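You operate a simulated robot arm through the tools that you are given. There is no shell and no other tool. Be economical: measure what you need, move in short steps, check, and stop when the job is done.

You are at the controls of a simulated two-armed robot. One attempt, no reset.

## Task
Hold the paper holder, draw out 20 cm and stand the short flask and bead beaker on the paper.

It is judged by the outcome, as a careful person would: the job done as asked, and still so three seconds after it is handed in. It fails if anything else is knocked over, pushed out of place, dropped, spilled or broken.

## Robot
Two 7-joint arms with two-finger parallel grippers on one trunk, on a base that drives. Base frame: it is fixed to the floor where the robot stands at the start and does not move with it; the origin is under the middle of the robot, x ahead of it, y to its left, z up; the surface under the hand at the start is at about z = 0.9. Lengths are in m, angles in degrees, forces in N, time in s.
The left shoulder is at the start at [0.06, 0.143, 0.926], the right one opposite. With the tool pointing down near the work surface each hand reaches from about 0.28 to 0.7 m from the robot's upright axis, wherever it stands, measured 20 degrees to its own side. Places, roughly: paper clip bar [0.6, 0.2, 0.9]; tall flask [1, -1, 1.25]; tiles of the assembly bench [0.6, -0.3, 0.9]. Payload 1.57 kg a hand.
Tool frame (each hand has its own): the origin (TCP) lies between the finger pads and is the grasp point; the fingertips stand 0.03 m ahead of it; z points along the fingers, y is the line along which they close. The gripper opens to 0.11 m. The fingers are 0.024 m wide and 0.012 m thick; the gripper's body (0.048 by 0.112 m) begins 0.078 m behind the TCP.
Orientation is that of the tool frame in the base frame, as a unit quaternion [w, x, y, z]. With the fingers straight down and closing along the base's y, the tool's x points along the base's -x, its y along +y and its z along -z.

## Interface
- The arms move only by the tool nudge_tool. It takes "left_increments", "right_increments" or both (then of equal length, played together; a hand with none holds still); each is a list of rows, each an object of numbers (a shift or turn left out is 0, a gripper value left out holds the last): "tx", "ty", "tz": the shift along the base's x, y, z in units of 400 mm (1.0 is 400 mm); "rx", "ry", "rz": the turn, a rotation vector about the base's x, y, z in units of 60 degrees (1.0 is 60 degrees); "fingers": the gripper command, from -1 (fully open) to 1 (shut), values between in proportion. In form: [{"tx": .., "ty": .., "tz": .., "rx": .., "ry": .., "rz": .., "fingers": ..}, ...]. A call has 1 to 8 rows; each row is the pose to reach, as a shift and turn from the pose commanded when the call began. A call with a number of a shift or a turn outside -1 to 1 is refused whole. Rows are played at 5 a second. More than 0.05 m and 8.6 degrees between two rows, or a gripper value outside its range, and nothing of the call is played. Where a pose cannot be reached the arm comes as near as it can. A force on the tool above 40 N (or 10 N above the force at the start of the call, whichever is more), or a blocked arm, ends the call early, and 0.2 s more pass. Each finger travels about 0.045 m/s and halts on what it meets, pressing with about 43 N; the grip force reading is that of the motor and also rises with nothing between the fingers. The clock runs only during rows and for 0.2 s after the last one: add rows that repeat a pose to give the fingers time. It gives the time, the measured TCP pose, the force on the tool (base axes), the opening and the grip force at its end, in the units of the frame above (readings bear some noise), with the torque about the TCP (base axes, N m) and any sound that the robot's microphone picked up, and new pictures: "views" is both (left out), scene, wrist or none (wrist: the cameras of the hands that moved).
- Cameras (640 x 400 px; columns grow to the right, rows downward): "scene" is now at [0.0526, -0.0023, 1.5359]; the picture's right is [-0.00, -1.00, 0.00], its down [-0.73, 0.00, -0.68] and it looks along [0.68, -0.00, -0.73] (base axes); focal length 265 px, centre (320, 200). "left" rides on the left gripper at [0.07, -0.016, -0.141] in its tool frame; the picture's right is [0.23, 0.97, 0.00], its down [-0.86, 0.20, -0.48] and it looks along [-0.47, 0.11, 0.88] (tool axes); focal length 222 px, centre (320, 200). "right" rides on the right gripper at [0.07, 0.016, -0.141] in its tool frame; the picture's right is [-0.23, 0.97, 0.00], its down [-0.86, -0.20, -0.48] and it looks along [-0.47, -0.11, 0.88] (tool axes); focal length 222 px, centre (320, 200). There is no depth. A picture from a camera that has moved, and an enlarged one, comes with that camera's place and axes in the base frame and with its lens.
- slide_trunk(by): slides the trunk up (or, below 0, down) by that many m; the arms and the scene camera ride with it, the base frame stays. It gives what a move gives, with no picture.
- roll_base(legs): drives the robot by 1 to 6 legs, each [ahead, left, turn to the left] in m, m and degrees, along the robot's own axes; the way and the turn of a leg run together, so that a leg with both is an arc; at most 1.5 m and 180 degrees a leg. The arms and the cameras ride along, it lands a little off, and it stops where it bumps. It gives what a move gives, and a new picture of the scene camera.
- turn_head(pan, tilt): turns the head with the scene camera to pan (to the left, within 86 degrees either way) and tilt (down, from -29 to 69), counted from straight ahead of the robot. It gives what a move gives, and a new picture of the scene camera.
- inspect(camera, box): a new picture of the part [left, top, right, bottom] of that camera's present view, enlarged. It takes no simulated time.
- job_done(): hands the job in; it is judged then, once.

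Work in short steps. Places have to be worked out from the pictures, the camera data and where the tool is seen: move nearer, look again, correct. Check each grasp and each placing, and mend what went wrong. You have 120 turns and 260 pictures in all, those below and enlarged ones among them. Open the grippers and draw the arms clear of the work before you hand the job in, unless the task says otherwise; then end with one line.

The tools are called after ">>>" as name(argument=value, ...) on one line, values as JSON. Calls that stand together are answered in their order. nudge_tool: Moves the arms, as the interface text tells. Its arguments: {"type":"object","properties":{"left_increments":{"type":"array","items":{"type":"object","properties":{"tx":{"type":"number"},"ty":{"type":"number"},"tz":{"type":"number"},"rx":{"type":"number"},"ry":{"type":"number"},"rz":{"type":"number"},"fingers":{"type":"number"}}}},"right_increments":{"type":"array","items":{"type":"object","properties":{"tx":{"type":"number"},"ty":{"type":"number"},"tz":{"type":"number"},"rx":{"type":"number"},"ry":{"type":"number"},"rz":{"type":"number"},"fingers":{"type":"number"}}}},"views":{"type":"string","enum":["both","scene","wrist","none"]}},"required":[]} The other tools are called the same way: slide_trunk (by) slides the trunk up or down; roll_base (legs) drives the base; turn_head (pan, tilt) turns the head that bears the scene camera; inspect (camera, box) takes an enlarged picture of a part of a camera's view; job_done () hands the job in.

At the start:

```text
time_s: 0.0
left_ee_pos: [0.4639, 0.2288, 1.0003]
left_tcp_rot: [-0.001, 0.0, 1.0, 0.001]
left_contact_force: [0.1, -0.9, 0.2]
left_ft_torque: [-0.03, 0.0, 0.0]
left_finger_gap: 0.11
left_grasp_force: 0.1
right_ee_pos: [0.4315, -0.1629, 1.0011]
right_tcp_rot: [0.0, 0.0, 1.0, 0.0]
right_contact_force: [0.4, -0.8, -0.3]
right_ft_torque: [-0.05, -0.02, 0.01]
right_finger_gap: 0.1099
right_grasp_force: 0.0
trunk travel left (down, up): [-0.525, 0.065]
robot x, y, heading: [0.0027, -0.0029, -0.4]
head pan, tilt: [-0.1, 47.1]
```

scene: 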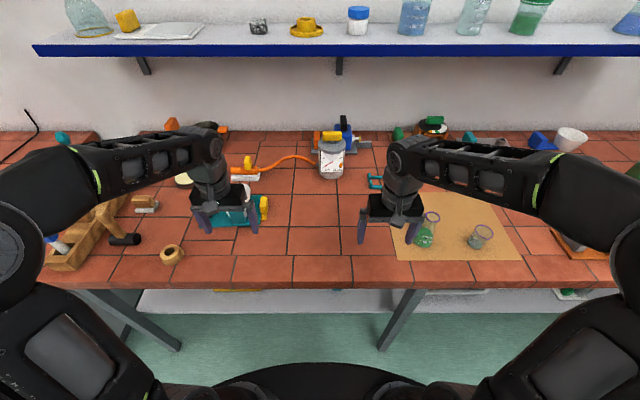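
right: 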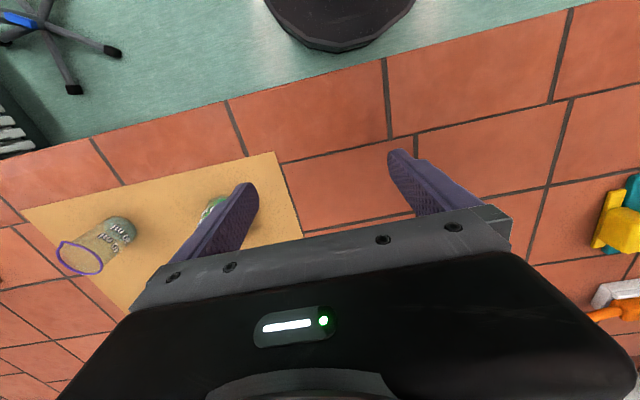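
left: 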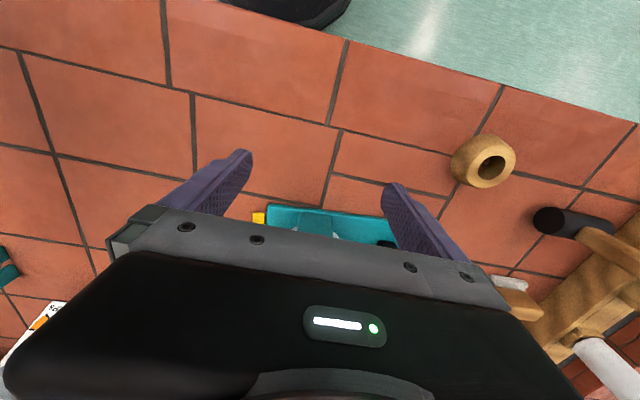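

I'll look closer at the paper holder and the flasks first.

>>> inspect(camera="scene", box=[160, 120, 360, 260])

>>> inspect(camera="scene", box=[350, 110, 640, 280])

```text
2.86 times, centred on (260, 190) of scene
camera zoom: at [0.0526, -0.0023, 1.5359], right [0.0, -1.0, 0.0], down [-0.73, 0.0, -0.68], along [0.68, 0.0, -0.73], focal length 756 px, centre (491, 229)
```

zoom: 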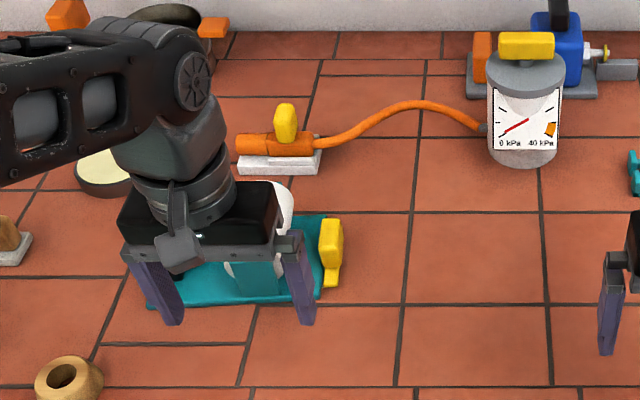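

```text
2.21 times, centred on (495, 195) of scene
camera zoom: at [0.0526, -0.0023, 1.5359], right [0.0, -1.0, 0.0], down [-0.73, 0.0, -0.68], along [0.68, 0.0, -0.73], focal length 584 px, centre (-66, 211)
```

zoom: 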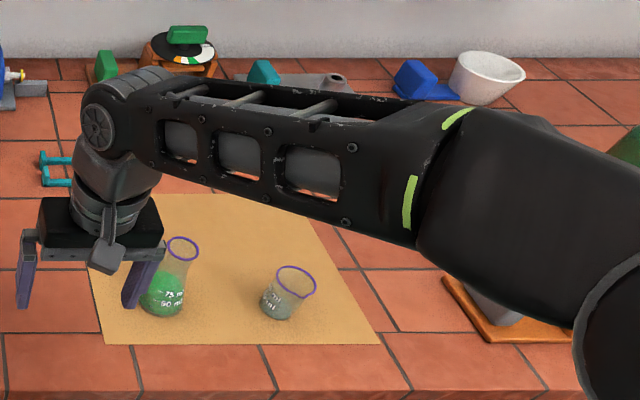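

The left hand hides the holder; I move it outward to its left and back to see it.

>>> nudge_tool(left_increments=[{"tz": 0.12}, {"tz": 0.2, "ty": 0.09}, {"tz": 0.2, "ty": 0.2, "tx": -0.04}, {"tz": 0.2, "ty": 0.31, "tx": -0.08}, {"tz": 0.2, "ty": 0.42, "tx": -0.12}, {"tz": 0.2, "ty": 0.53, "tx": -0.16}], views="both")

>>> inspect(camera="scene", box=[160, 120, 320, 260])

```text
time_s: 1.4
left_ee_pos: [0.4008, 0.4414, 1.0805]
left_tcp_rot: [0.0, -0.001, 1.0, -0.001]
left_contact_force: [-1.1, -0.3, -1.0]
left_ft_torque: [-0.03, 0.0, 0.0]
left_finger_gap: 0.1101
left_grasp_force: 0.1
right_ee_pos: [0.4317, -0.1636, 1.0005]
right_tcp_rot: [0.0, 0.001, 1.0, -0.001]
right_contact_force: [0.2, 0.0, 0.2]
right_ft_torque: [-0.06, -0.04, -0.01]
right_finger_gap: 0.1098
right_grasp_force: 0.1
trunk travel left (down, up): [-0.525, 0.065]
robot x, y, heading: [0.0008, 0.0033, 0.2]
head pan, tilt: [-0.1, 47.1]
camera scene: at [0.0525, -0.0016, 1.5359], right [0.0, -1.0, 0.0], down [-0.73, 0.0, -0.68], along [0.68, 0.0, -0.73], focal length 265 px, centre (320, 200)
camera left: at [0.331, 0.426, 1.2224], right [-0.23, 0.97, 0.0], down [0.85, 0.2, 0.48], along [0.47, 0.11, -0.88], focal length 222 px, centre (320, 200)
```

scene: 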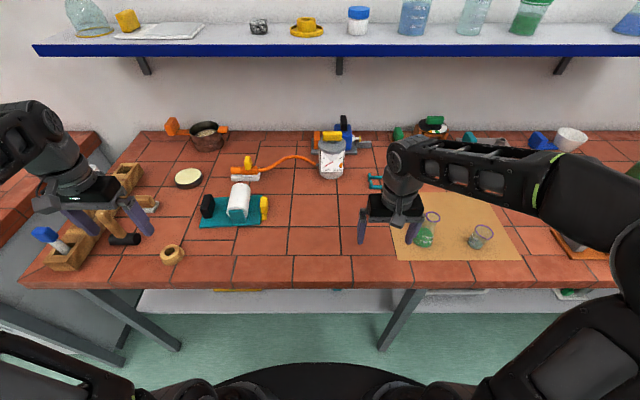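
left: 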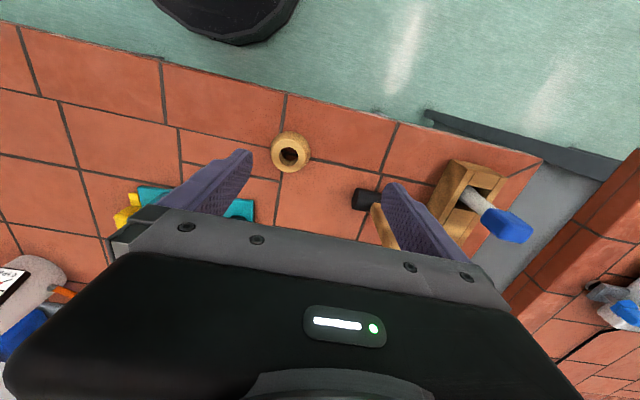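

```text
2.86 times, centred on (240, 190) of scene
camera zoom: at [0.0525, -0.0016, 1.5359], right [0.0, -1.0, 0.0], down [-0.73, 0.0, -0.68], along [0.68, 0.0, -0.73], focal length 756 px, centre (549, 229)
```

zoom: 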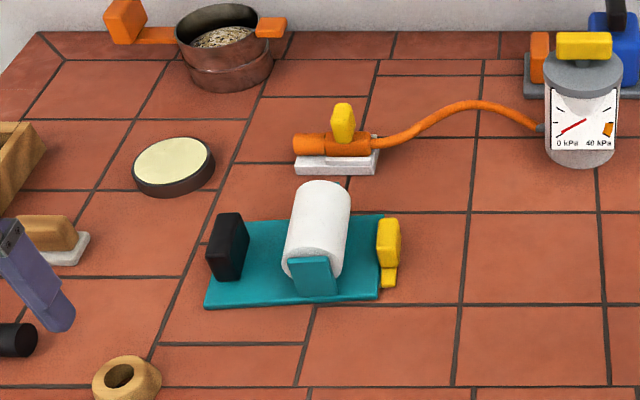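

Clear view now. I zoom in tightly on the holder to learn where paper, handle and clip bar are.

>>> inspect(camera="scene", box=[190, 172, 280, 232])

>>> inspect(camera="left", box=[90, 150, 270, 260])

```text
6.67 times, centred on (235, 202) of scene
camera zoom: at [0.0525, -0.0016, 1.5359], right [0.0, -1.0, 0.0], down [-0.73, 0.0, -0.68], along [0.68, 0.0, -0.73], focal length 1765 px, centre (887, 187)
```

zoom: 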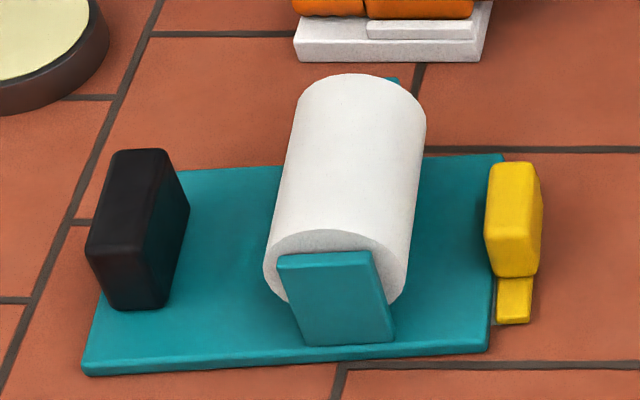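

```text
3.56 times, centred on (180, 205) of left
camera zoom: at [0.331, 0.426, 1.2224], right [-0.23, 0.97, 0.0], down [0.85, 0.2, 0.48], along [0.47, 0.11, -0.88], focal length 790 px, centre (818, 182)
```

zoom: 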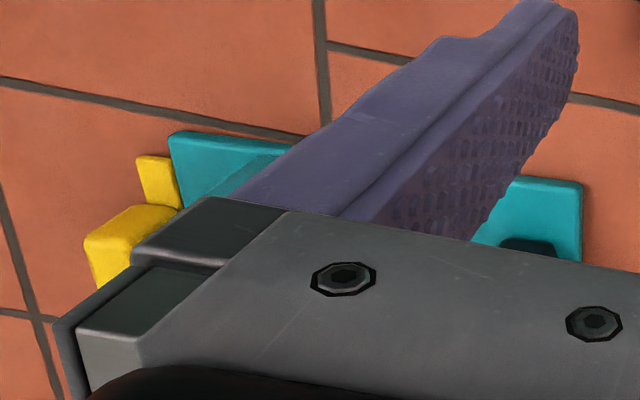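

Black block = holder's handle, yellow block = clip bar. Now I look closely at the glassware.

>>> inspect(camera="scene", box=[395, 190, 515, 265])

>>> inspect(camera="scene", box=[340, 0, 640, 60])

>>> turn_head(pan=-45, tilt=35)

```text
5.33 times, centred on (455, 228) of scene
camera zoom: at [0.0525, -0.0016, 1.5359], right [0.0, -1.0, 0.0], down [-0.73, 0.0, -0.68], along [0.68, 0.0, -0.73], focal length 1412 px, centre (-400, 53)
```

zoom: 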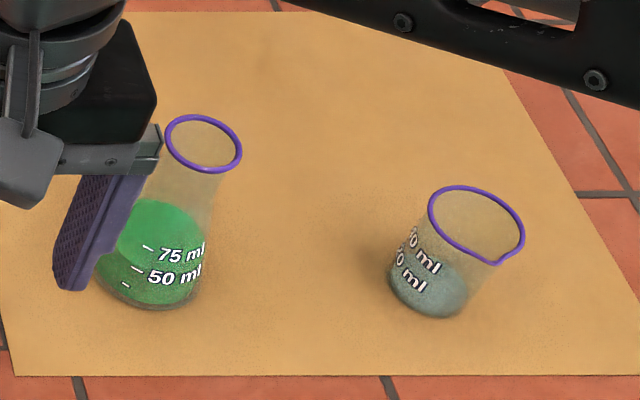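

```text
2.13 times, centred on (490, 30) of scene
camera zoom: at [0.0525, -0.0016, 1.5359], right [0.0, -1.0, 0.0], down [-0.73, 0.0, -0.68], along [0.68, 0.0, -0.73], focal length 565 px, centre (-43, 563)
```

zoom: 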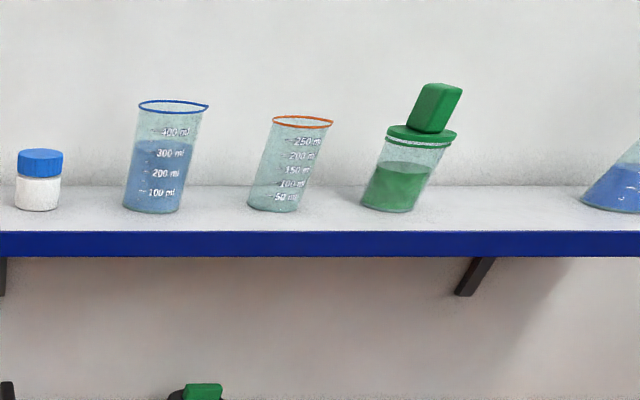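

```text
time_s: 2.5
left_ee_pos: [0.402, 0.4404, 1.0796]
left_tcp_rot: [0.0, 0.0, 1.0, 0.001]
left_contact_force: [0.2, -0.5, -0.3]
left_ft_torque: [0.0, -0.01, -0.03]
left_finger_gap: 0.1099
left_grasp_force: 0.1
right_ee_pos: [0.4318, -0.1633, 0.9999]
right_tcp_rot: [0.001, 0.0, 1.0, -0.001]
right_contact_force: [0.7, 0.7, -0.4]
right_ft_torque: [0.03, 0.0, 0.04]
right_finger_gap: 0.11
right_grasp_force: 0.1
trunk travel left (down, up): [-0.525, 0.065]
robot x, y, heading: [0.0013, -0.003, 0.0]
head pan, tilt: [-45.0, 35.0]
camera scene: at [0.0353, -0.0643, 1.5536], right [-0.71, -0.71, 0.0], down [-0.41, 0.41, -0.82], along [0.58, -0.58, -0.57], focal length 265 px, centre (320, 200)
```

scene: 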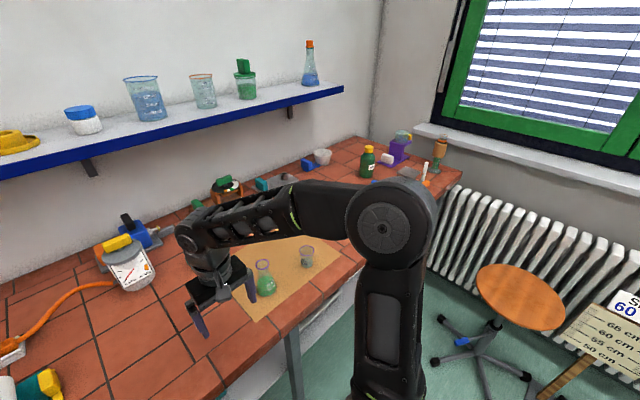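

Short flask is the green one (~[.487,-.296]), bead beaker ~[.476,-.443]. I turn the head back to the holder and bring the left hand above the black handle (~[.588,.339]), fingers partly closed.

>>> nudge_tool(left_increments=[{"tx": 0.09, "ty": -0.05, "fingers": 0.0, "rz": 0.067}, {"tx": 0.18, "ty": -0.1, "rz": 0.067}, {"tx": 0.27, "ty": -0.15, "rz": 0.067}, {"tx": 0.36, "ty": -0.2, "rz": 0.067}, {"tx": 0.45, "ty": -0.245, "rz": 0.067}, {"tx": 0.465, "ty": -0.2535, "rz": 0.067}], views="wrist")

>>> turn_head(pan=15, tilt=47)

```text
time_s: 3.9
left_ee_pos: [0.5371, 0.3636, 1.0774]
left_tcp_rot: [0.002, -0.035, 0.999, 0.0]
left_contact_force: [0.3, -0.1, -0.8]
left_ft_torque: [-0.01, 0.02, 0.02]
left_finger_gap: 0.055
left_grasp_force: 0.0
left hand out of reach, approached as far as the arm can: row 4, 5, 6
right_ee_pos: [0.4306, -0.1643, 1.0001]
right_tcp_rot: [0.001, 0.0, 1.0, 0.0]
right_contact_force: [0.8, 0.0, 0.0]
right_ft_torque: [-0.01, 0.0, 0.04]
right_finger_gap: 0.1097
right_grasp_force: 0.1
trunk travel left (down, up): [-0.525, 0.065]
robot x, y, heading: [-0.0003, 0.0006, -0.1]
head pan, tilt: [-45.0, 35.0]
camera left: at [0.4677, 0.3433, 1.2205], right [-0.29, 0.96, 0.0], down [0.84, 0.26, 0.48], along [0.46, 0.14, -0.88], focal length 222 px, centre (320, 200)
```

left: 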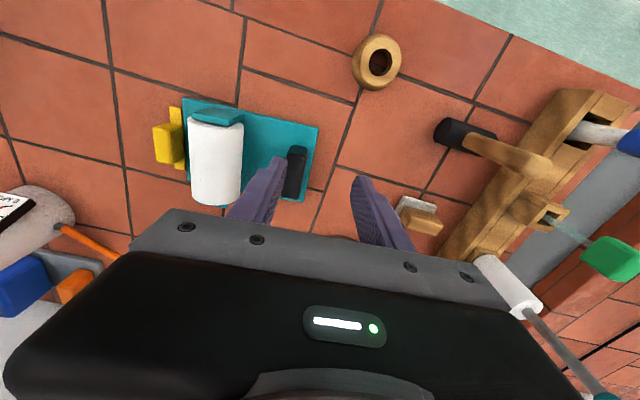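

```text
time_s: 5.2
left_ee_pos: [0.5364, 0.3652, 1.0785]
left_tcp_rot: [0.002, -0.035, 0.999, 0.0]
left_contact_force: [0.1, 0.3, 0.0]
left_ft_torque: [-0.02, 0.03, 0.02]
left_finger_gap: 0.0552
left_grasp_force: 0.0
right_ee_pos: [0.4317, -0.1636, 0.999]
right_tcp_rot: [0.0, -0.001, 1.0, 0.001]
right_contact_force: [0.0, 0.2, 1.1]
right_ft_torque: [0.0, -0.01, 0.01]
right_finger_gap: 0.1103
right_grasp_force: 0.1
trunk travel left (down, up): [-0.525, 0.065]
robot x, y, heading: [-0.0011, -0.0034, 0.1]
head pan, tilt: [15.0, 47.0]
camera scene: at [0.05, 0.0184, 1.536], right [0.26, -0.97, 0.0], down [-0.71, -0.19, -0.68], along [0.66, 0.18, -0.73], focal length 265 px, centre (320, 200)
```

scene: 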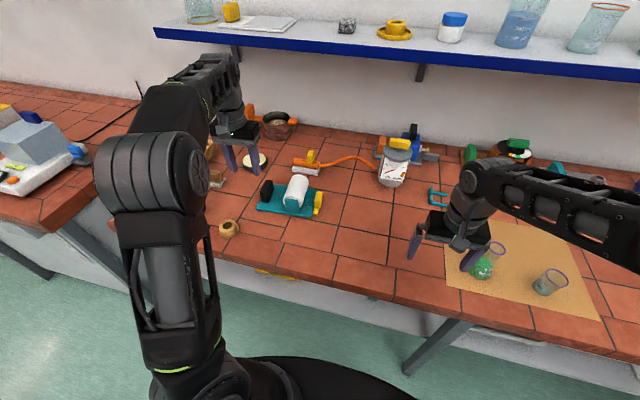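

The left arm is short of the handle, so I draw it back a bit and drive the base slightly ahead and left.

>>> nudge_tool(left_increments=[{"tx": -0.1, "ty": -0.04}, {"tx": -0.2, "ty": -0.1}], views="none")

>>> roll_base(legs=[[0.08, 0.08, 0]])

```text
time_s: 5.8
left_ee_pos: [0.4561, 0.3276, 1.0767]
left_tcp_rot: [0.0, -0.034, 0.999, 0.001]
left_contact_force: [0.3, 0.5, 0.5]
left_ft_torque: [0.04, -0.02, -0.03]
left_finger_gap: 0.055
left_grasp_force: 0.1
right_ee_pos: [0.4319, -0.163, 1.0]
right_tcp_rot: [0.0, 0.0, 1.0, -0.001]
right_contact_force: [-0.5, 0.0, -0.5]
right_ft_torque: [0.0, -0.02, 0.02]
right_finger_gap: 0.11
right_grasp_force: 0.0
trunk travel left (down, up): [-0.525, 0.065]
robot x, y, heading: [-0.0012, 0.0023, -0.1]
head pan, tilt: [15.0, 47.0]
```

```text
time_s: 7.0
left_ee_pos: [0.5342, 0.4073, 1.0761]
left_tcp_rot: [-0.001, -0.037, 0.999, -0.002]
left_contact_force: [-0.1, -0.4, -0.4]
left_ft_torque: [0.0, 0.03, 0.0]
left_finger_gap: 0.0549
left_grasp_force: 0.0
right_ee_pos: [0.5081, -0.0811, 0.9998]
right_tcp_rot: [-0.001, -0.002, 1.0, -0.001]
right_contact_force: [0.9, 1.1, 0.0]
right_ft_torque: [-0.04, 0.02, 0.0]
right_finger_gap: 0.1101
right_grasp_force: 0.1
trunk travel left (down, up): [-0.525, 0.065]
robot x, y, heading: [0.0736, 0.0813, 0.2]
head pan, tilt: [15.0, 47.0]
camera scene: at [0.1267, 0.0999, 1.536], right [0.26, -0.96, 0.0], down [-0.71, -0.19, -0.68], along [0.66, 0.18, -0.73], focal length 265 px, centre (320, 200)
```

scene: 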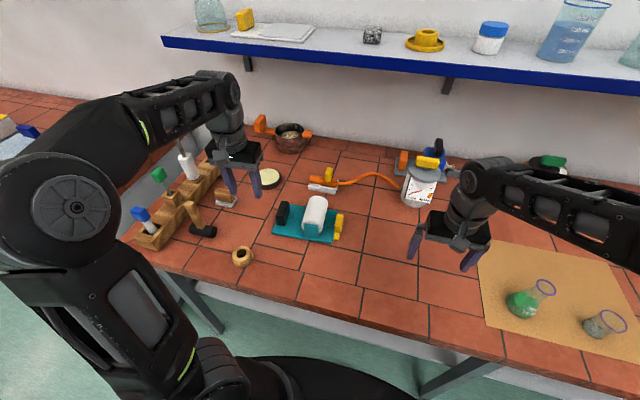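

Drive worked. I zoom in on the holder from this new viewpoint to triangulate.

>>> inspect(camera="scene", box=[264, 186, 354, 246])

```text
6.67 times, centred on (309, 216) of scene
camera zoom: at [0.1267, 0.0999, 1.536], right [0.26, -0.96, 0.0], down [-0.71, -0.19, -0.68], along [0.66, 0.18, -0.73], focal length 1765 px, centre (393, 93)
```

zoom: 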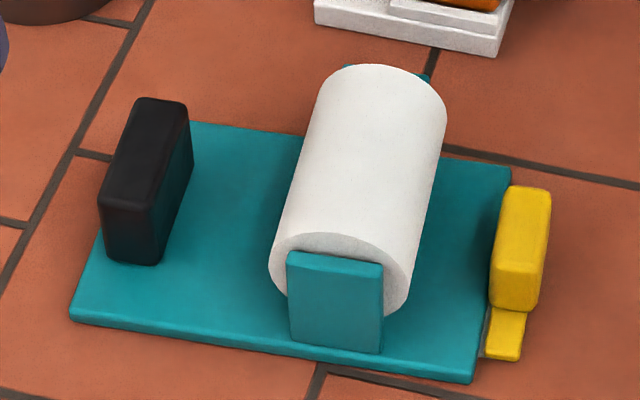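

Handle at ≈[.590,.338], clip block ≈[.60,.171], both agree with the first view. Left hand moves above the handle.

>>> nudge_tool(left_increments=[{"tx": 0.07, "ty": -0.08}, {"tx": 0.138, "ty": -0.173}, {"tx": 0.138, "ty": -0.173, "tz": -0.08}, {"tx": 0.138, "ty": -0.173, "tz": -0.12}])

>>> inspect(camera="left", box=[200, 120, 440, 240])

```text
time_s: 8.0
left_ee_pos: [0.5874, 0.3374, 1.0284]
left_tcp_rot: [0.0, -0.037, 0.999, 0.0]
left_contact_force: [0.2, -0.3, 0.2]
left_ft_torque: [0.0, -0.01, -0.02]
left_finger_gap: 0.055
left_grasp_force: 0.0
right_ee_pos: [0.5078, -0.0814, 1.0009]
right_tcp_rot: [0.0, -0.002, 1.0, -0.001]
right_contact_force: [0.1, -1.0, 0.0]
right_ft_torque: [0.02, -0.02, -0.03]
right_finger_gap: 0.1101
right_grasp_force: 0.0
trunk travel left (down, up): [-0.525, 0.065]
robot x, y, heading: [0.0785, 0.0759, 0.1]
head pan, tilt: [15.0, 47.0]
camera scene: at [0.1255, 0.0981, 1.536], right [0.26, -0.96, 0.0], down [-0.71, -0.19, -0.68], along [0.66, 0.18, -0.73], focal length 265 px, centre (320, 200)
camera left: at [0.5189, 0.3171, 1.1714], right [-0.3, 0.95, 0.0], down [0.84, 0.26, 0.48], along [0.46, 0.14, -0.88], focal length 222 px, centre (320, 200)
```

scene: 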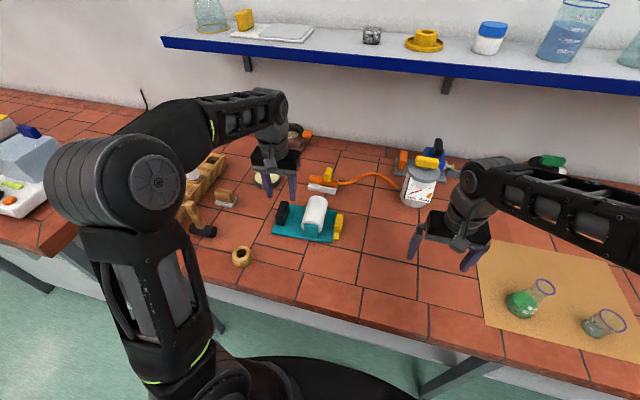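
left: 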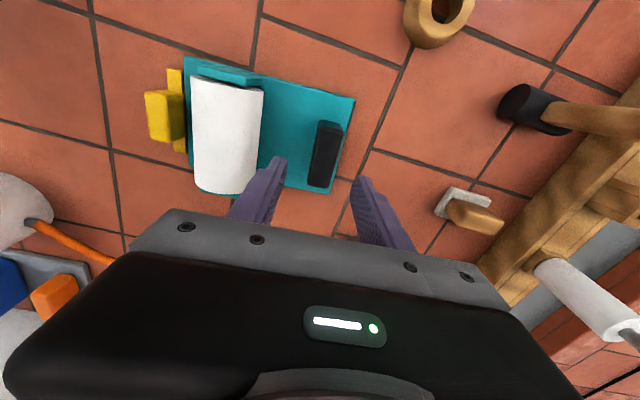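

```text
2.67 times, centred on (320, 180) of left
camera zoom: at [0.5189, 0.3171, 1.1714], right [-0.3, 0.95, 0.0], down [0.84, 0.26, 0.48], along [0.46, 0.14, -0.88], focal length 592 px, centre (320, 253)
```

zoom: 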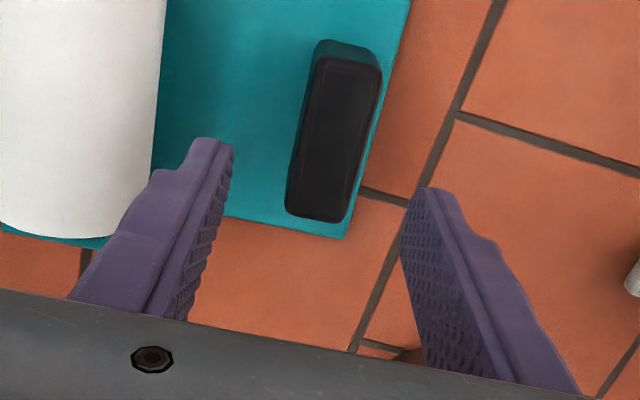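

The handle is right below, centre ≈[.586,.340]. I descend to z≈.945 and close the left gripper on it.

>>> nudge_tool(left_increments=[{"ty": 0.008, "tz": -0.1}, {"ty": 0.008, "tz": -0.17}, {"ty": 0.008, "tz": -0.205}], views="wrist")

>>> inspect(camera="left", box=[200, 120, 440, 240])

```text
time_s: 8.8
left_ee_pos: [0.5879, 0.3417, 0.9475]
left_tcp_rot: [0.0, -0.036, 0.999, 0.0]
left_contact_force: [-0.7, -0.2, 0.6]
left_ft_torque: [0.01, 0.0, -0.01]
left_finger_gap: 0.0549
left_grasp_force: 0.0
right_ee_pos: [0.5066, -0.0803, 0.9994]
right_tcp_rot: [0.0, -0.001, 1.0, 0.0]
right_contact_force: [-0.2, 0.5, 0.5]
right_ft_torque: [-0.03, -0.01, -0.03]
right_finger_gap: 0.1101
right_grasp_force: 0.0
trunk travel left (down, up): [-0.525, 0.065]
robot x, y, heading: [0.0765, 0.0789, 0.4]
head pan, tilt: [15.0, 47.0]
camera left: at [0.5186, 0.3215, 1.0894], right [-0.3, 0.95, 0.0], down [0.84, 0.26, 0.48], along [0.46, 0.14, -0.88], focal length 222 px, centre (320, 200)
```

left: 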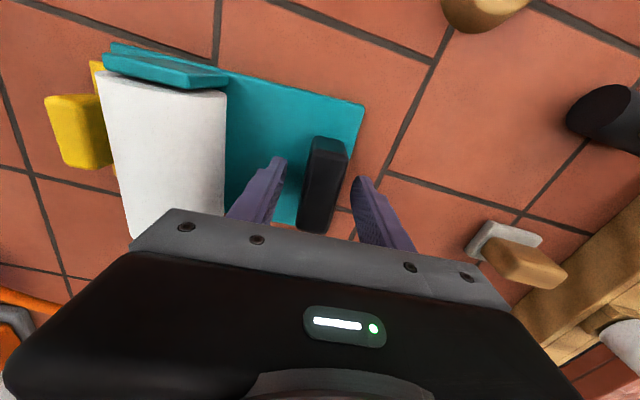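

```text
2.67 times, centred on (320, 180) of left
camera zoom: at [0.5186, 0.3215, 1.0894], right [-0.3, 0.95, 0.0], down [0.84, 0.26, 0.48], along [0.46, 0.14, -0.88], focal length 592 px, centre (320, 253)
```

zoom: 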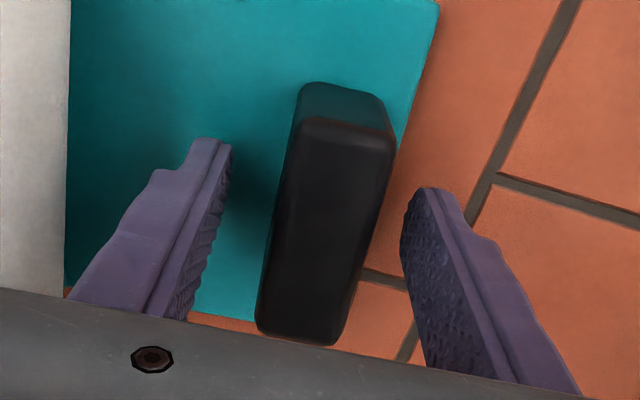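

The handle is centred between the fingers; close.

>>> nudge_tool(left_increments=[{"fingers": 1}, {"fingers": 1}, {"fingers": 1}, {"fingers": 1}, {"fingers": 1}], views="none")

>>> inspect(camera="scene", box=[244, 176, 364, 256])

```text
time_s: 10.0
left_ee_pos: [0.5875, 0.342, 0.9469]
left_tcp_rot: [0.0, -0.037, 0.999, 0.001]
left_contact_force: [-0.1, -0.2, -1.1]
left_ft_torque: [0.1, -0.01, 0.05]
left_finger_gap: 0.0258
left_grasp_force: 37.2
right_ee_pos: [0.5075, -0.0815, 1.0001]
right_tcp_rot: [0.0, -0.002, 1.0, 0.0]
right_contact_force: [0.0, -0.9, -1.2]
right_ft_torque: [-0.01, -0.01, -0.03]
right_finger_gap: 0.1099
right_grasp_force: 0.0
trunk travel left (down, up): [-0.525, 0.065]
robot x, y, heading: [0.0754, 0.0789, 0.4]
head pan, tilt: [15.0, 47.0]
```

```text
5.00 times, centred on (304, 216) of scene
camera zoom: at [0.1256, 0.0985, 1.536], right [0.26, -0.96, 0.0], down [-0.71, -0.19, -0.68], along [0.66, 0.18, -0.73], focal length 1324 px, centre (400, 120)
```

zoom: 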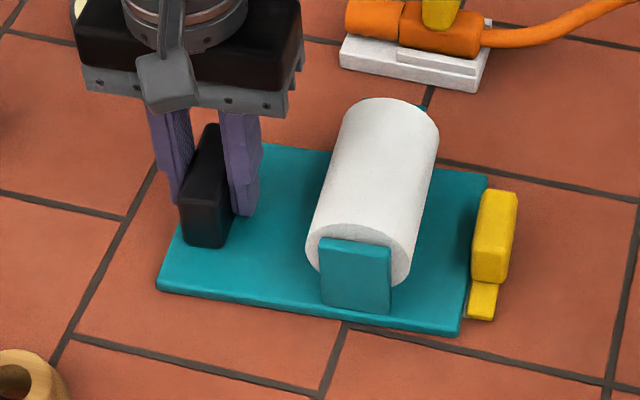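

Firm grip on the handle (0.0258 m, 37 N). Now the right hand goes above the yellow clip block at ≈[.598,.172], fingers narrowed.

>>> nudge_tool(right_increments=[{"tz": 0.1, "fingers": 0.31, "rz": 0.067}, {"tx": 0.05, "ty": 0.1, "tz": 0.125, "rz": 0.067}, {"tx": 0.09, "ty": 0.21, "tz": 0.125, "rz": 0.067}, {"tx": 0.13, "ty": 0.32, "tz": 0.125, "rz": 0.067}, {"tx": 0.17, "ty": 0.43, "tz": 0.125, "rz": 0.067}, {"tx": 0.21, "ty": 0.54, "tz": 0.125, "rz": 0.067}, {"tx": 0.226, "ty": 0.634, "tz": 0.125, "rz": 0.067}, {"tx": 0.226, "ty": 0.634, "tz": 0.07, "rz": 0.067}])

>>> inspect(camera="right", box=[200, 120, 440, 240])

```text
time_s: 11.8
left_ee_pos: [0.5859, 0.3421, 0.9467]
left_tcp_rot: [-0.001, -0.037, 0.999, -0.001]
left_contact_force: [0.4, -0.9, 0.3]
left_ft_torque: [0.22, 0.06, 0.06]
left_finger_gap: 0.0257
left_grasp_force: 36.4
right_ee_pos: [0.6, 0.1703, 1.0274]
right_tcp_rot: [0.0, -0.037, 0.999, 0.0]
right_contact_force: [0.0, 0.0, 0.3]
right_ft_torque: [0.0, -0.01, -0.01]
right_finger_gap: 0.0376
right_grasp_force: 0.0
right hand out of reach, approached as far as the arm can: row 7
trunk travel left (down, up): [-0.525, 0.065]
robot x, y, heading: [0.0788, 0.0809, 0.2]
head pan, tilt: [15.0, 47.0]
camera scene: at [0.126, 0.0985, 1.536], right [0.26, -0.97, 0.0], down [-0.71, -0.19, -0.68], along [0.66, 0.18, -0.73], focal length 265 px, centre (320, 200)
camera right: at [0.53, 0.1806, 1.1687], right [0.15, 0.99, 0.0], down [0.87, -0.14, 0.48], along [0.47, -0.07, -0.88], focal length 222 px, centre (320, 200)
```

scene: 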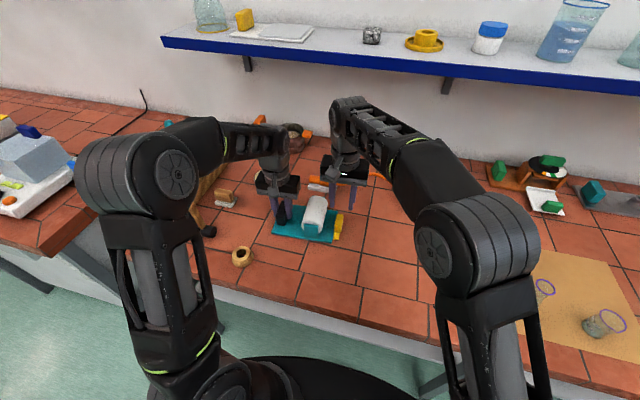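
right: 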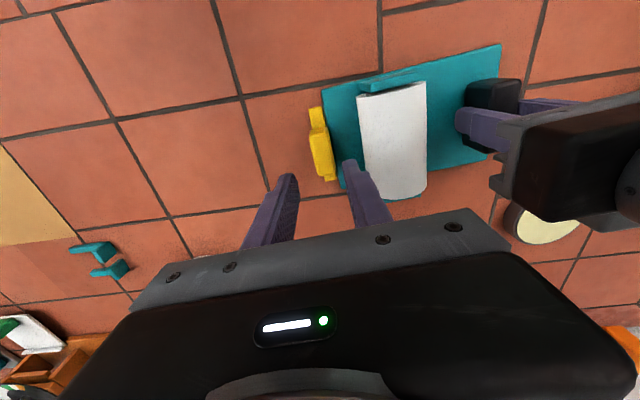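

```text
2.67 times, centred on (320, 180) of right
camera zoom: at [0.53, 0.1806, 1.1687], right [0.15, 0.99, 0.0], down [0.87, -0.14, 0.48], along [0.47, -0.07, -0.88], focal length 592 px, centre (320, 253)
```

zoom: 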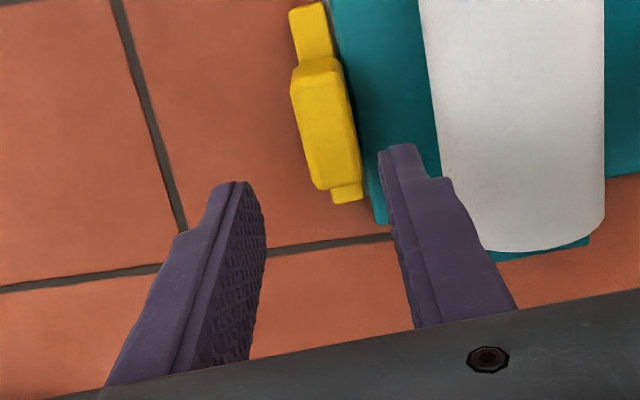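

Clip block centre ≈[.596,.173], between the fingers. Descend in two steps to z≈.948, watching force.

>>> nudge_tool(right_increments=[{"tx": -0.008, "ty": 0.007, "tz": -0.08}, {"tx": -0.008, "ty": 0.007, "tz": -0.15}, {"tx": -0.008, "ty": 0.007, "tz": -0.198}])

>>> inspect(camera="right", box=[200, 120, 440, 240])

>>> inspect(camera="scene", box=[264, 176, 384, 256])

```text
time_s: 12.6
left_ee_pos: [0.5879, 0.3418, 0.9474]
left_tcp_rot: [-0.001, -0.037, 0.999, 0.001]
left_contact_force: [0.6, 0.2, 0.2]
left_ft_torque: [0.21, -0.01, 0.0]
left_finger_gap: 0.0256
left_grasp_force: 37.0
right_ee_pos: [0.593, 0.1746, 0.949]
right_tcp_rot: [0.0, -0.036, 0.999, 0.0]
right_contact_force: [-1.2, -0.4, -0.5]
right_ft_torque: [0.01, 0.02, 0.01]
right_finger_gap: 0.0379
right_grasp_force: 0.0
trunk travel left (down, up): [-0.525, 0.065]
robot x, y, heading: [0.0795, 0.0797, 0.2]
head pan, tilt: [15.0, 47.0]
camera scene: at [0.1257, 0.0986, 1.536], right [0.26, -0.96, 0.0], down [-0.71, -0.19, -0.68], along [0.66, 0.18, -0.73], focal length 265 px, centre (320, 200)
camera right: at [0.5232, 0.1852, 1.0901], right [0.16, 0.99, 0.0], down [0.87, -0.14, 0.48], along [0.47, -0.07, -0.88], focal length 222 px, centre (320, 200)
```

scene: 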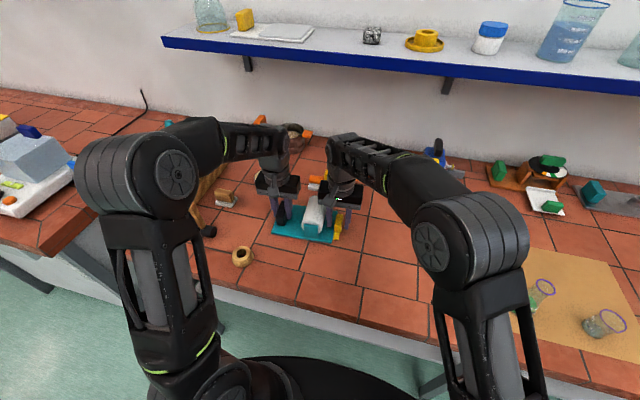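
right: 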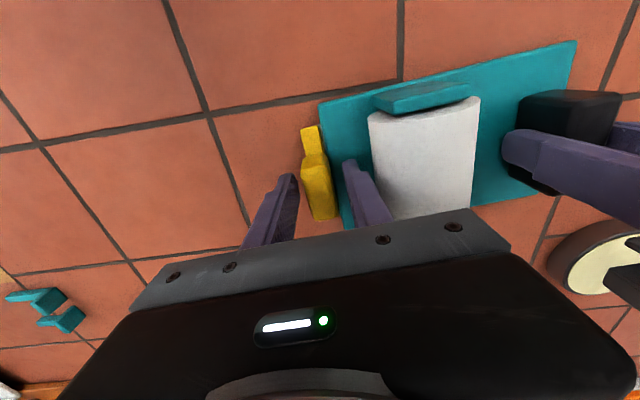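

```text
2.67 times, centred on (320, 180) of right
camera zoom: at [0.5232, 0.1852, 1.0901], right [0.16, 0.99, 0.0], down [0.87, -0.14, 0.48], along [0.47, -0.07, -0.88], focal length 592 px, centre (320, 253)
```

zoom: 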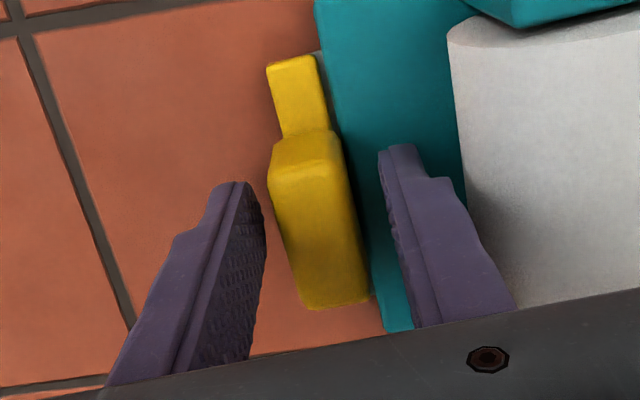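

```text
5.00 times, centred on (324, 216) of scene
camera zoom: at [0.1257, 0.0986, 1.536], right [0.26, -0.96, 0.0], down [-0.71, -0.19, -0.68], along [0.66, 0.18, -0.73], focal length 1324 px, centre (300, 120)
```

zoom: 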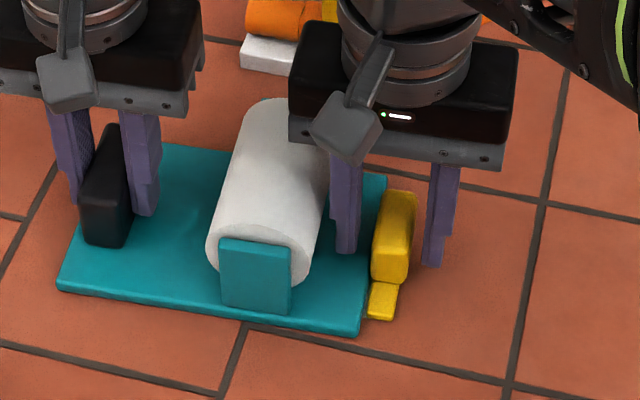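

The clip block sits between the fingers with room each side; close the right gripper.

>>> nudge_tool(right_increments=[{"fingers": 1}, {"fingers": 1}, {"fingers": 1}, {"fingers": 1}, {"fingers": 1}], views="wrist")

>>> inspect(camera="right", box=[200, 120, 440, 240])

```text
time_s: 13.8
left_ee_pos: [0.5878, 0.342, 0.9465]
left_tcp_rot: [0.0, -0.036, 0.999, 0.0]
left_contact_force: [-0.4, 4.3, -0.9]
left_ft_torque: [-0.07, 0.06, -0.1]
left_finger_gap: 0.0259
left_grasp_force: 36.8
right_ee_pos: [0.594, 0.1729, 0.9479]
right_tcp_rot: [0.0, -0.036, 0.999, -0.001]
right_contact_force: [1.6, -5.0, -0.4]
right_ft_torque: [-0.04, -0.03, 0.02]
right_finger_gap: 0.0207
right_grasp_force: 34.2
trunk travel left (down, up): [-0.525, 0.065]
robot x, y, heading: [0.0781, 0.0768, 0.2]
head pan, tilt: [15.0, 47.0]
camera right: at [0.5232, 0.1849, 1.0902], right [0.16, 0.99, 0.0], down [0.87, -0.14, 0.48], along [0.47, -0.08, -0.88], focal length 222 px, centre (320, 200)
```

right: 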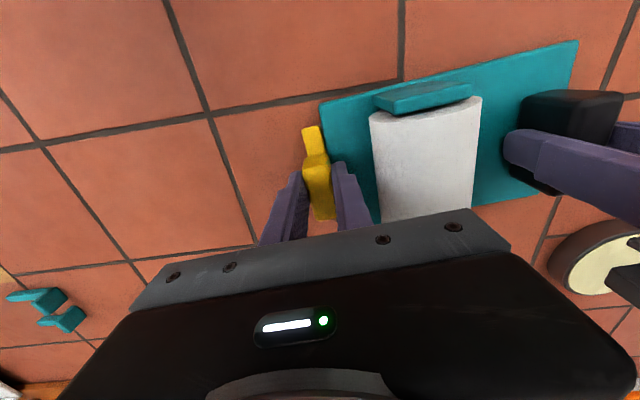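

```text
2.67 times, centred on (320, 180) of right
camera zoom: at [0.5232, 0.1849, 1.0902], right [0.16, 0.99, 0.0], down [0.87, -0.14, 0.48], along [0.47, -0.08, -0.88], focal length 592 px, centre (320, 253)
```

zoom: 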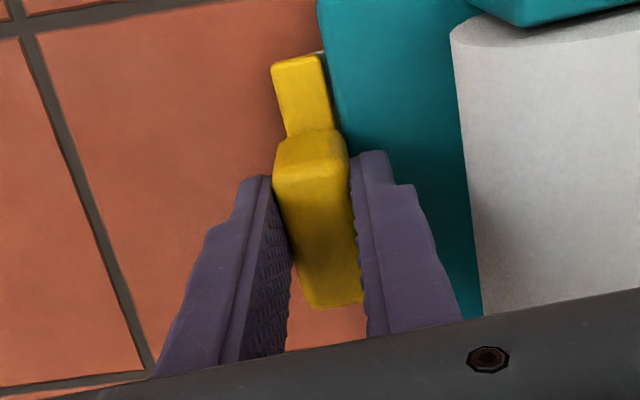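

Gripped at 0.0207 m. I draw the first ~6 cm gently, along the holder's own direction.

>>> nudge_tool(right_increments=[{"ty": -0.02, "tx": 0.001}, {"ty": -0.05, "tx": 0.003}, {"ty": -0.08, "tx": 0.005}, {"ty": -0.11, "tx": 0.008}, {"ty": -0.14, "tx": 0.01}], views="scene")

>>> inspect(camera="scene", box=[264, 176, 404, 266])

```text
time_s: 15.0
left_ee_pos: [0.588, 0.3424, 0.9479]
left_tcp_rot: [-0.001, -0.038, 0.999, 0.0]
left_contact_force: [3.5, -1.3, -0.1]
left_ft_torque: [-0.25, 0.34, 0.52]
left_finger_gap: 0.026
left_grasp_force: 37.1
right_ee_pos: [0.5988, 0.1176, 0.948]
right_tcp_rot: [-0.001, -0.037, 0.999, 0.0]
right_contact_force: [-3.5, 0.3, -0.3]
right_ft_torque: [0.15, -0.33, 0.24]
right_finger_gap: 0.0208
right_grasp_force: 34.3
trunk travel left (down, up): [-0.525, 0.065]
robot x, y, heading: [0.0767, 0.0767, 0.4]
head pan, tilt: [15.0, 47.0]
camera scene: at [0.1256, 0.0983, 1.536], right [0.26, -0.96, 0.0], down [-0.71, -0.19, -0.68], along [0.66, 0.18, -0.73], focal length 265 px, centre (320, 200)
```

scene: 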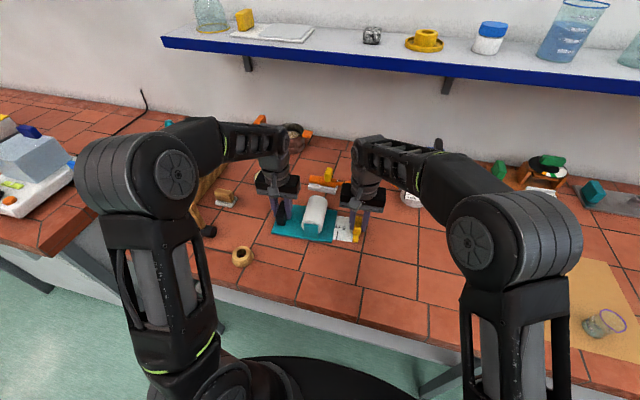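

```text
4.44 times, centred on (334, 221) of scene
camera zoom: at [0.1256, 0.0983, 1.536], right [0.26, -0.96, 0.0], down [-0.71, -0.19, -0.68], along [0.66, 0.18, -0.73], focal length 1177 px, centre (258, 107)
```

zoom: 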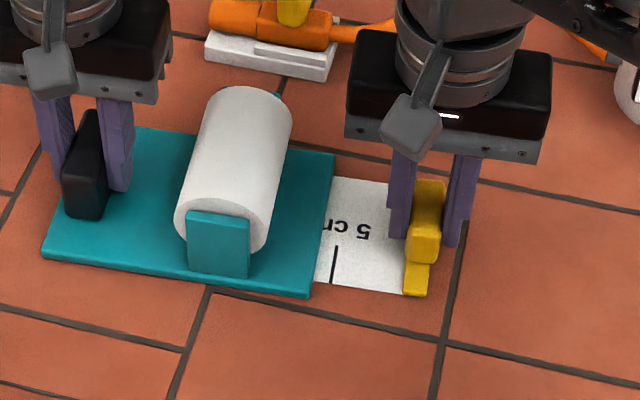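

The paper carries a printed scale and comes freely; a small side force suggests less x shift. I pull on another ~9 cm.

>>> nudge_tool(right_increments=[{"ty": -0.04, "tx": 0.0}, {"ty": -0.08, "tx": 0.0}, {"ty": -0.12, "tx": 0.001}, {"ty": -0.16, "tx": 0.002}, {"ty": -0.2, "tx": 0.003}, {"ty": -0.23, "tx": 0.004}], views="none")

>>> inspect(camera="scene", box=[264, 176, 424, 276])

```text
time_s: 16.4
left_ee_pos: [0.5863, 0.3404, 0.9474]
left_tcp_rot: [-0.001, -0.036, 0.999, 0.0]
left_contact_force: [-3.7, -1.8, 1.8]
left_ft_torque: [-0.5, 0.82, -0.75]
left_finger_gap: 0.0256
left_grasp_force: 37.4
right_ee_pos: [0.6004, 0.0248, 0.9492]
right_tcp_rot: [0.0, -0.037, 0.999, 0.0]
right_contact_force: [3.5, 0.9, -0.4]
right_ft_torque: [-0.01, -0.72, -0.33]
right_finger_gap: 0.021
right_grasp_force: 34.2
trunk travel left (down, up): [-0.525, 0.065]
robot x, y, heading: [0.0726, 0.0783, -0.1]
head pan, tilt: [15.0, 47.0]
```

```text
4.00 times, centred on (344, 226) of scene
camera zoom: at [0.1255, 0.0982, 1.536], right [0.26, -0.96, 0.0], down [-0.71, -0.19, -0.68], along [0.66, 0.18, -0.73], focal length 1059 px, centre (224, 96)
```

zoom: 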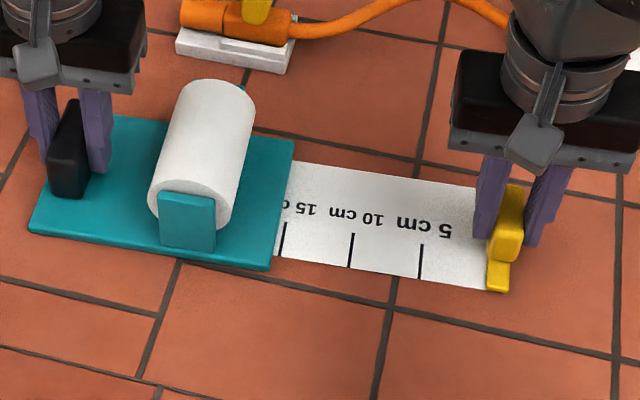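

The 15 cm mark is just at the holder's edge after 14.8 cm of travel. About 5.3 cm more, with a bit more x to relieve the side force.

>>> nudge_tool(right_increments=[{"ty": -0.03, "tx": 0.006}, {"ty": -0.07, "tx": 0.01}, {"ty": -0.11, "tx": 0.012}, {"ty": -0.133, "tx": 0.014}, {"ty": -0.133, "tx": 0.014}], views="none")

>>> inspect(camera="scene", box=[264, 171, 444, 281])

```text
time_s: 17.6
left_ee_pos: [0.5873, 0.341, 0.9475]
left_tcp_rot: [-0.001, -0.037, 0.999, 0.0]
left_contact_force: [-2.8, -4.4, 0.9]
left_ft_torque: [-0.69, -0.09, -0.5]
left_finger_gap: 0.0258
left_grasp_force: 36.8
right_ee_pos: [0.6055, -0.0283, 0.9506]
right_tcp_rot: [-0.002, -0.037, 0.999, 0.001]
right_contact_force: [1.8, 4.8, 0.2]
right_ft_torque: [-0.2, 0.04, -0.34]
right_finger_gap: 0.0206
right_grasp_force: 34.5
trunk travel left (down, up): [-0.525, 0.065]
robot x, y, heading: [0.0729, 0.076, 0.1]
head pan, tilt: [15.0, 47.0]
```

```text
3.56 times, centred on (354, 226) of scene
camera zoom: at [0.1256, 0.0986, 1.536], right [0.26, -0.96, 0.0], down [-0.71, -0.19, -0.68], along [0.66, 0.18, -0.73], focal length 941 px, centre (199, 108)
```

zoom: 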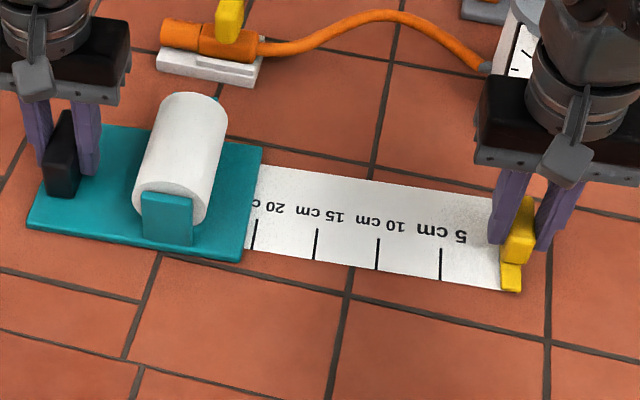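

20 cm mark just out at the holder's edge (travel 20.1 cm). I release the clip, slightly, and lift the right hand; the left keeps holding.

>>> nudge_tool(right_increments=[{"fingers": 0.1}, {"fingers": 0.1}, {"fingers": 0.1}, {"tz": 0.1}, {"tz": 0.2}, {"tz": 0.3}], views="none")

>>> inspect(camera="scene", box=[244, 151, 484, 301])

```text
time_s: 19.0
left_ee_pos: [0.5869, 0.3424, 0.9468]
left_tcp_rot: [0.0, -0.037, 0.999, 0.0]
left_contact_force: [-1.3, 0.2, 1.0]
left_ft_torque: [-0.08, -0.06, -0.07]
left_finger_gap: 0.0257
left_grasp_force: 37.2
right_ee_pos: [0.6056, -0.0318, 1.0692]
right_tcp_rot: [-0.001, -0.037, 0.999, 0.0]
right_contact_force: [0.3, 0.4, 0.1]
right_ft_torque: [0.04, -0.01, 0.05]
right_finger_gap: 0.0492
right_grasp_force: 0.0
trunk travel left (down, up): [-0.525, 0.065]
robot x, y, heading: [0.0752, 0.081, 0.3]
head pan, tilt: [15.0, 47.0]
```

```text
2.67 times, centred on (364, 226) of scene
camera zoom: at [0.1253, 0.0986, 1.536], right [0.26, -0.96, 0.0], down [-0.71, -0.19, -0.68], along [0.66, 0.18, -0.73], focal length 706 px, centre (203, 131)
```

zoom: 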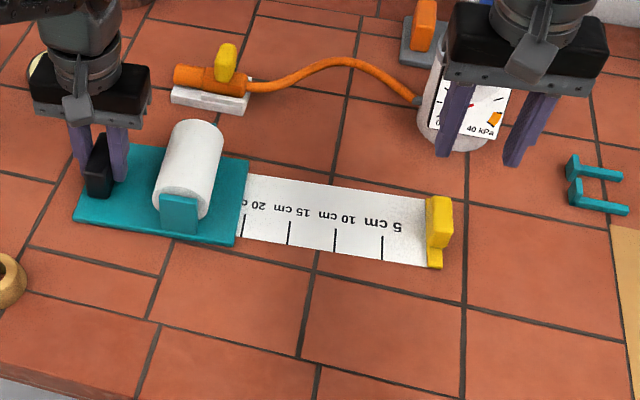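

Paper stays out, lying at x≈.567–.654, y≈-.02…+.18. Now the right hand travels high toward the beaker, while I turn the head for a second view.

>>> nudge_tool(right_increments=[{"tz": 0.08, "ty": -0.05, "rz": -0.067, "fingers": -0.2}, {"tz": 0.08, "tx": -0.02, "ty": -0.16, "rz": -0.067}, {"tz": 0.08, "tx": -0.05, "ty": -0.28, "rz": -0.067}, {"tz": 0.08, "tx": -0.08, "ty": -0.39, "rz": -0.067}, {"tz": 0.08, "tx": -0.12, "ty": -0.5, "rz": -0.067}, {"tz": 0.08, "tx": -0.16, "ty": -0.61, "rz": -0.067}, {"tz": 0.08, "tx": -0.2, "ty": -0.72, "rz": -0.067}, {"tz": 0.08, "tx": -0.23, "ty": -0.83, "rz": -0.067}], views="wrist")

>>> turn_head(pan=-25, tilt=47)

```text
time_s: 20.8
left_ee_pos: [0.5868, 0.3402, 0.9468]
left_tcp_rot: [0.0, -0.038, 0.999, 0.0]
left_contact_force: [-0.5, 0.3, -0.5]
left_ft_torque: [0.23, 0.0, -0.01]
left_finger_gap: 0.0259
left_grasp_force: 37.2
right_ee_pos: [0.5129, -0.3617, 1.1019]
right_tcp_rot: [-0.001, -0.002, 1.0, 0.0]
right_contact_force: [0.4, 0.3, 0.0]
right_ft_torque: [0.01, -0.03, -0.01]
right_finger_gap: 0.0658
right_grasp_force: 0.0
right hand out of reach, approached as far as the arm can: row 1
trunk travel left (down, up): [-0.525, 0.065]
robot x, y, heading: [0.0744, 0.078, 0.1]
head pan, tilt: [15.0, 47.0]
camera right: at [0.4442, -0.3459, 1.2439], right [0.22, 0.97, 0.0], down [0.86, -0.2, 0.48], along [0.47, -0.11, -0.88], focal length 222 px, centre (320, 200)
```

right: 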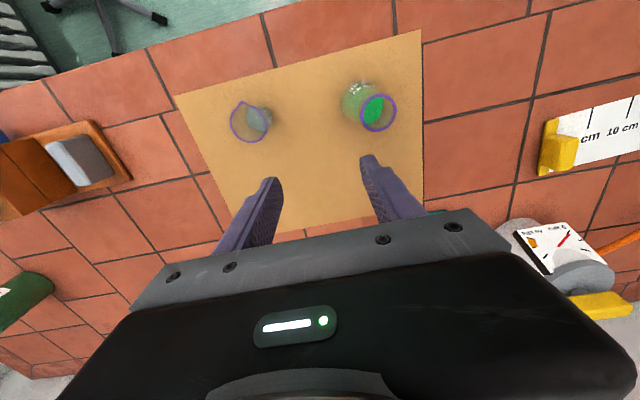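

```text
time_s: 21.9
left_ee_pos: [0.5876, 0.3415, 0.9466]
left_tcp_rot: [0.0, -0.036, 0.999, 0.0]
left_contact_force: [-0.1, -0.2, -0.3]
left_ft_torque: [0.1, -0.01, -0.01]
left_finger_gap: 0.0258
left_grasp_force: 36.9
right_ee_pos: [0.5138, -0.3603, 1.1033]
right_tcp_rot: [0.001, -0.002, 1.0, 0.001]
right_contact_force: [-0.3, -0.3, -0.4]
right_ft_torque: [0.01, 0.02, 0.01]
right_finger_gap: 0.0657
right_grasp_force: 0.1
trunk travel left (down, up): [-0.525, 0.065]
robot x, y, heading: [0.0762, 0.0759, 0.2]
head pan, tilt: [-25.0, 47.0]
camera scene: at [0.121, 0.0442, 1.536], right [-0.42, -0.91, 0.0], down [-0.66, 0.31, -0.68], along [0.62, -0.29, -0.73], focal length 265 px, centre (320, 200)
```

scene: 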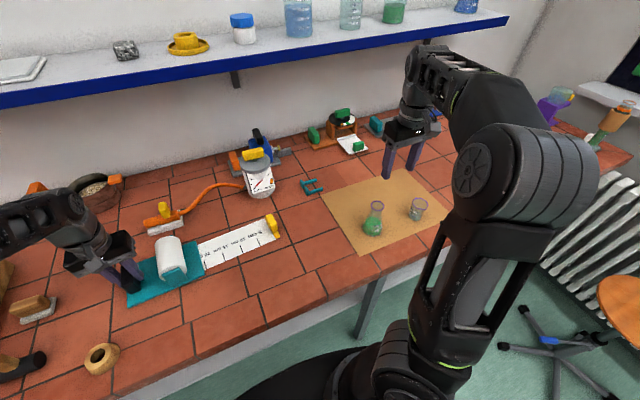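

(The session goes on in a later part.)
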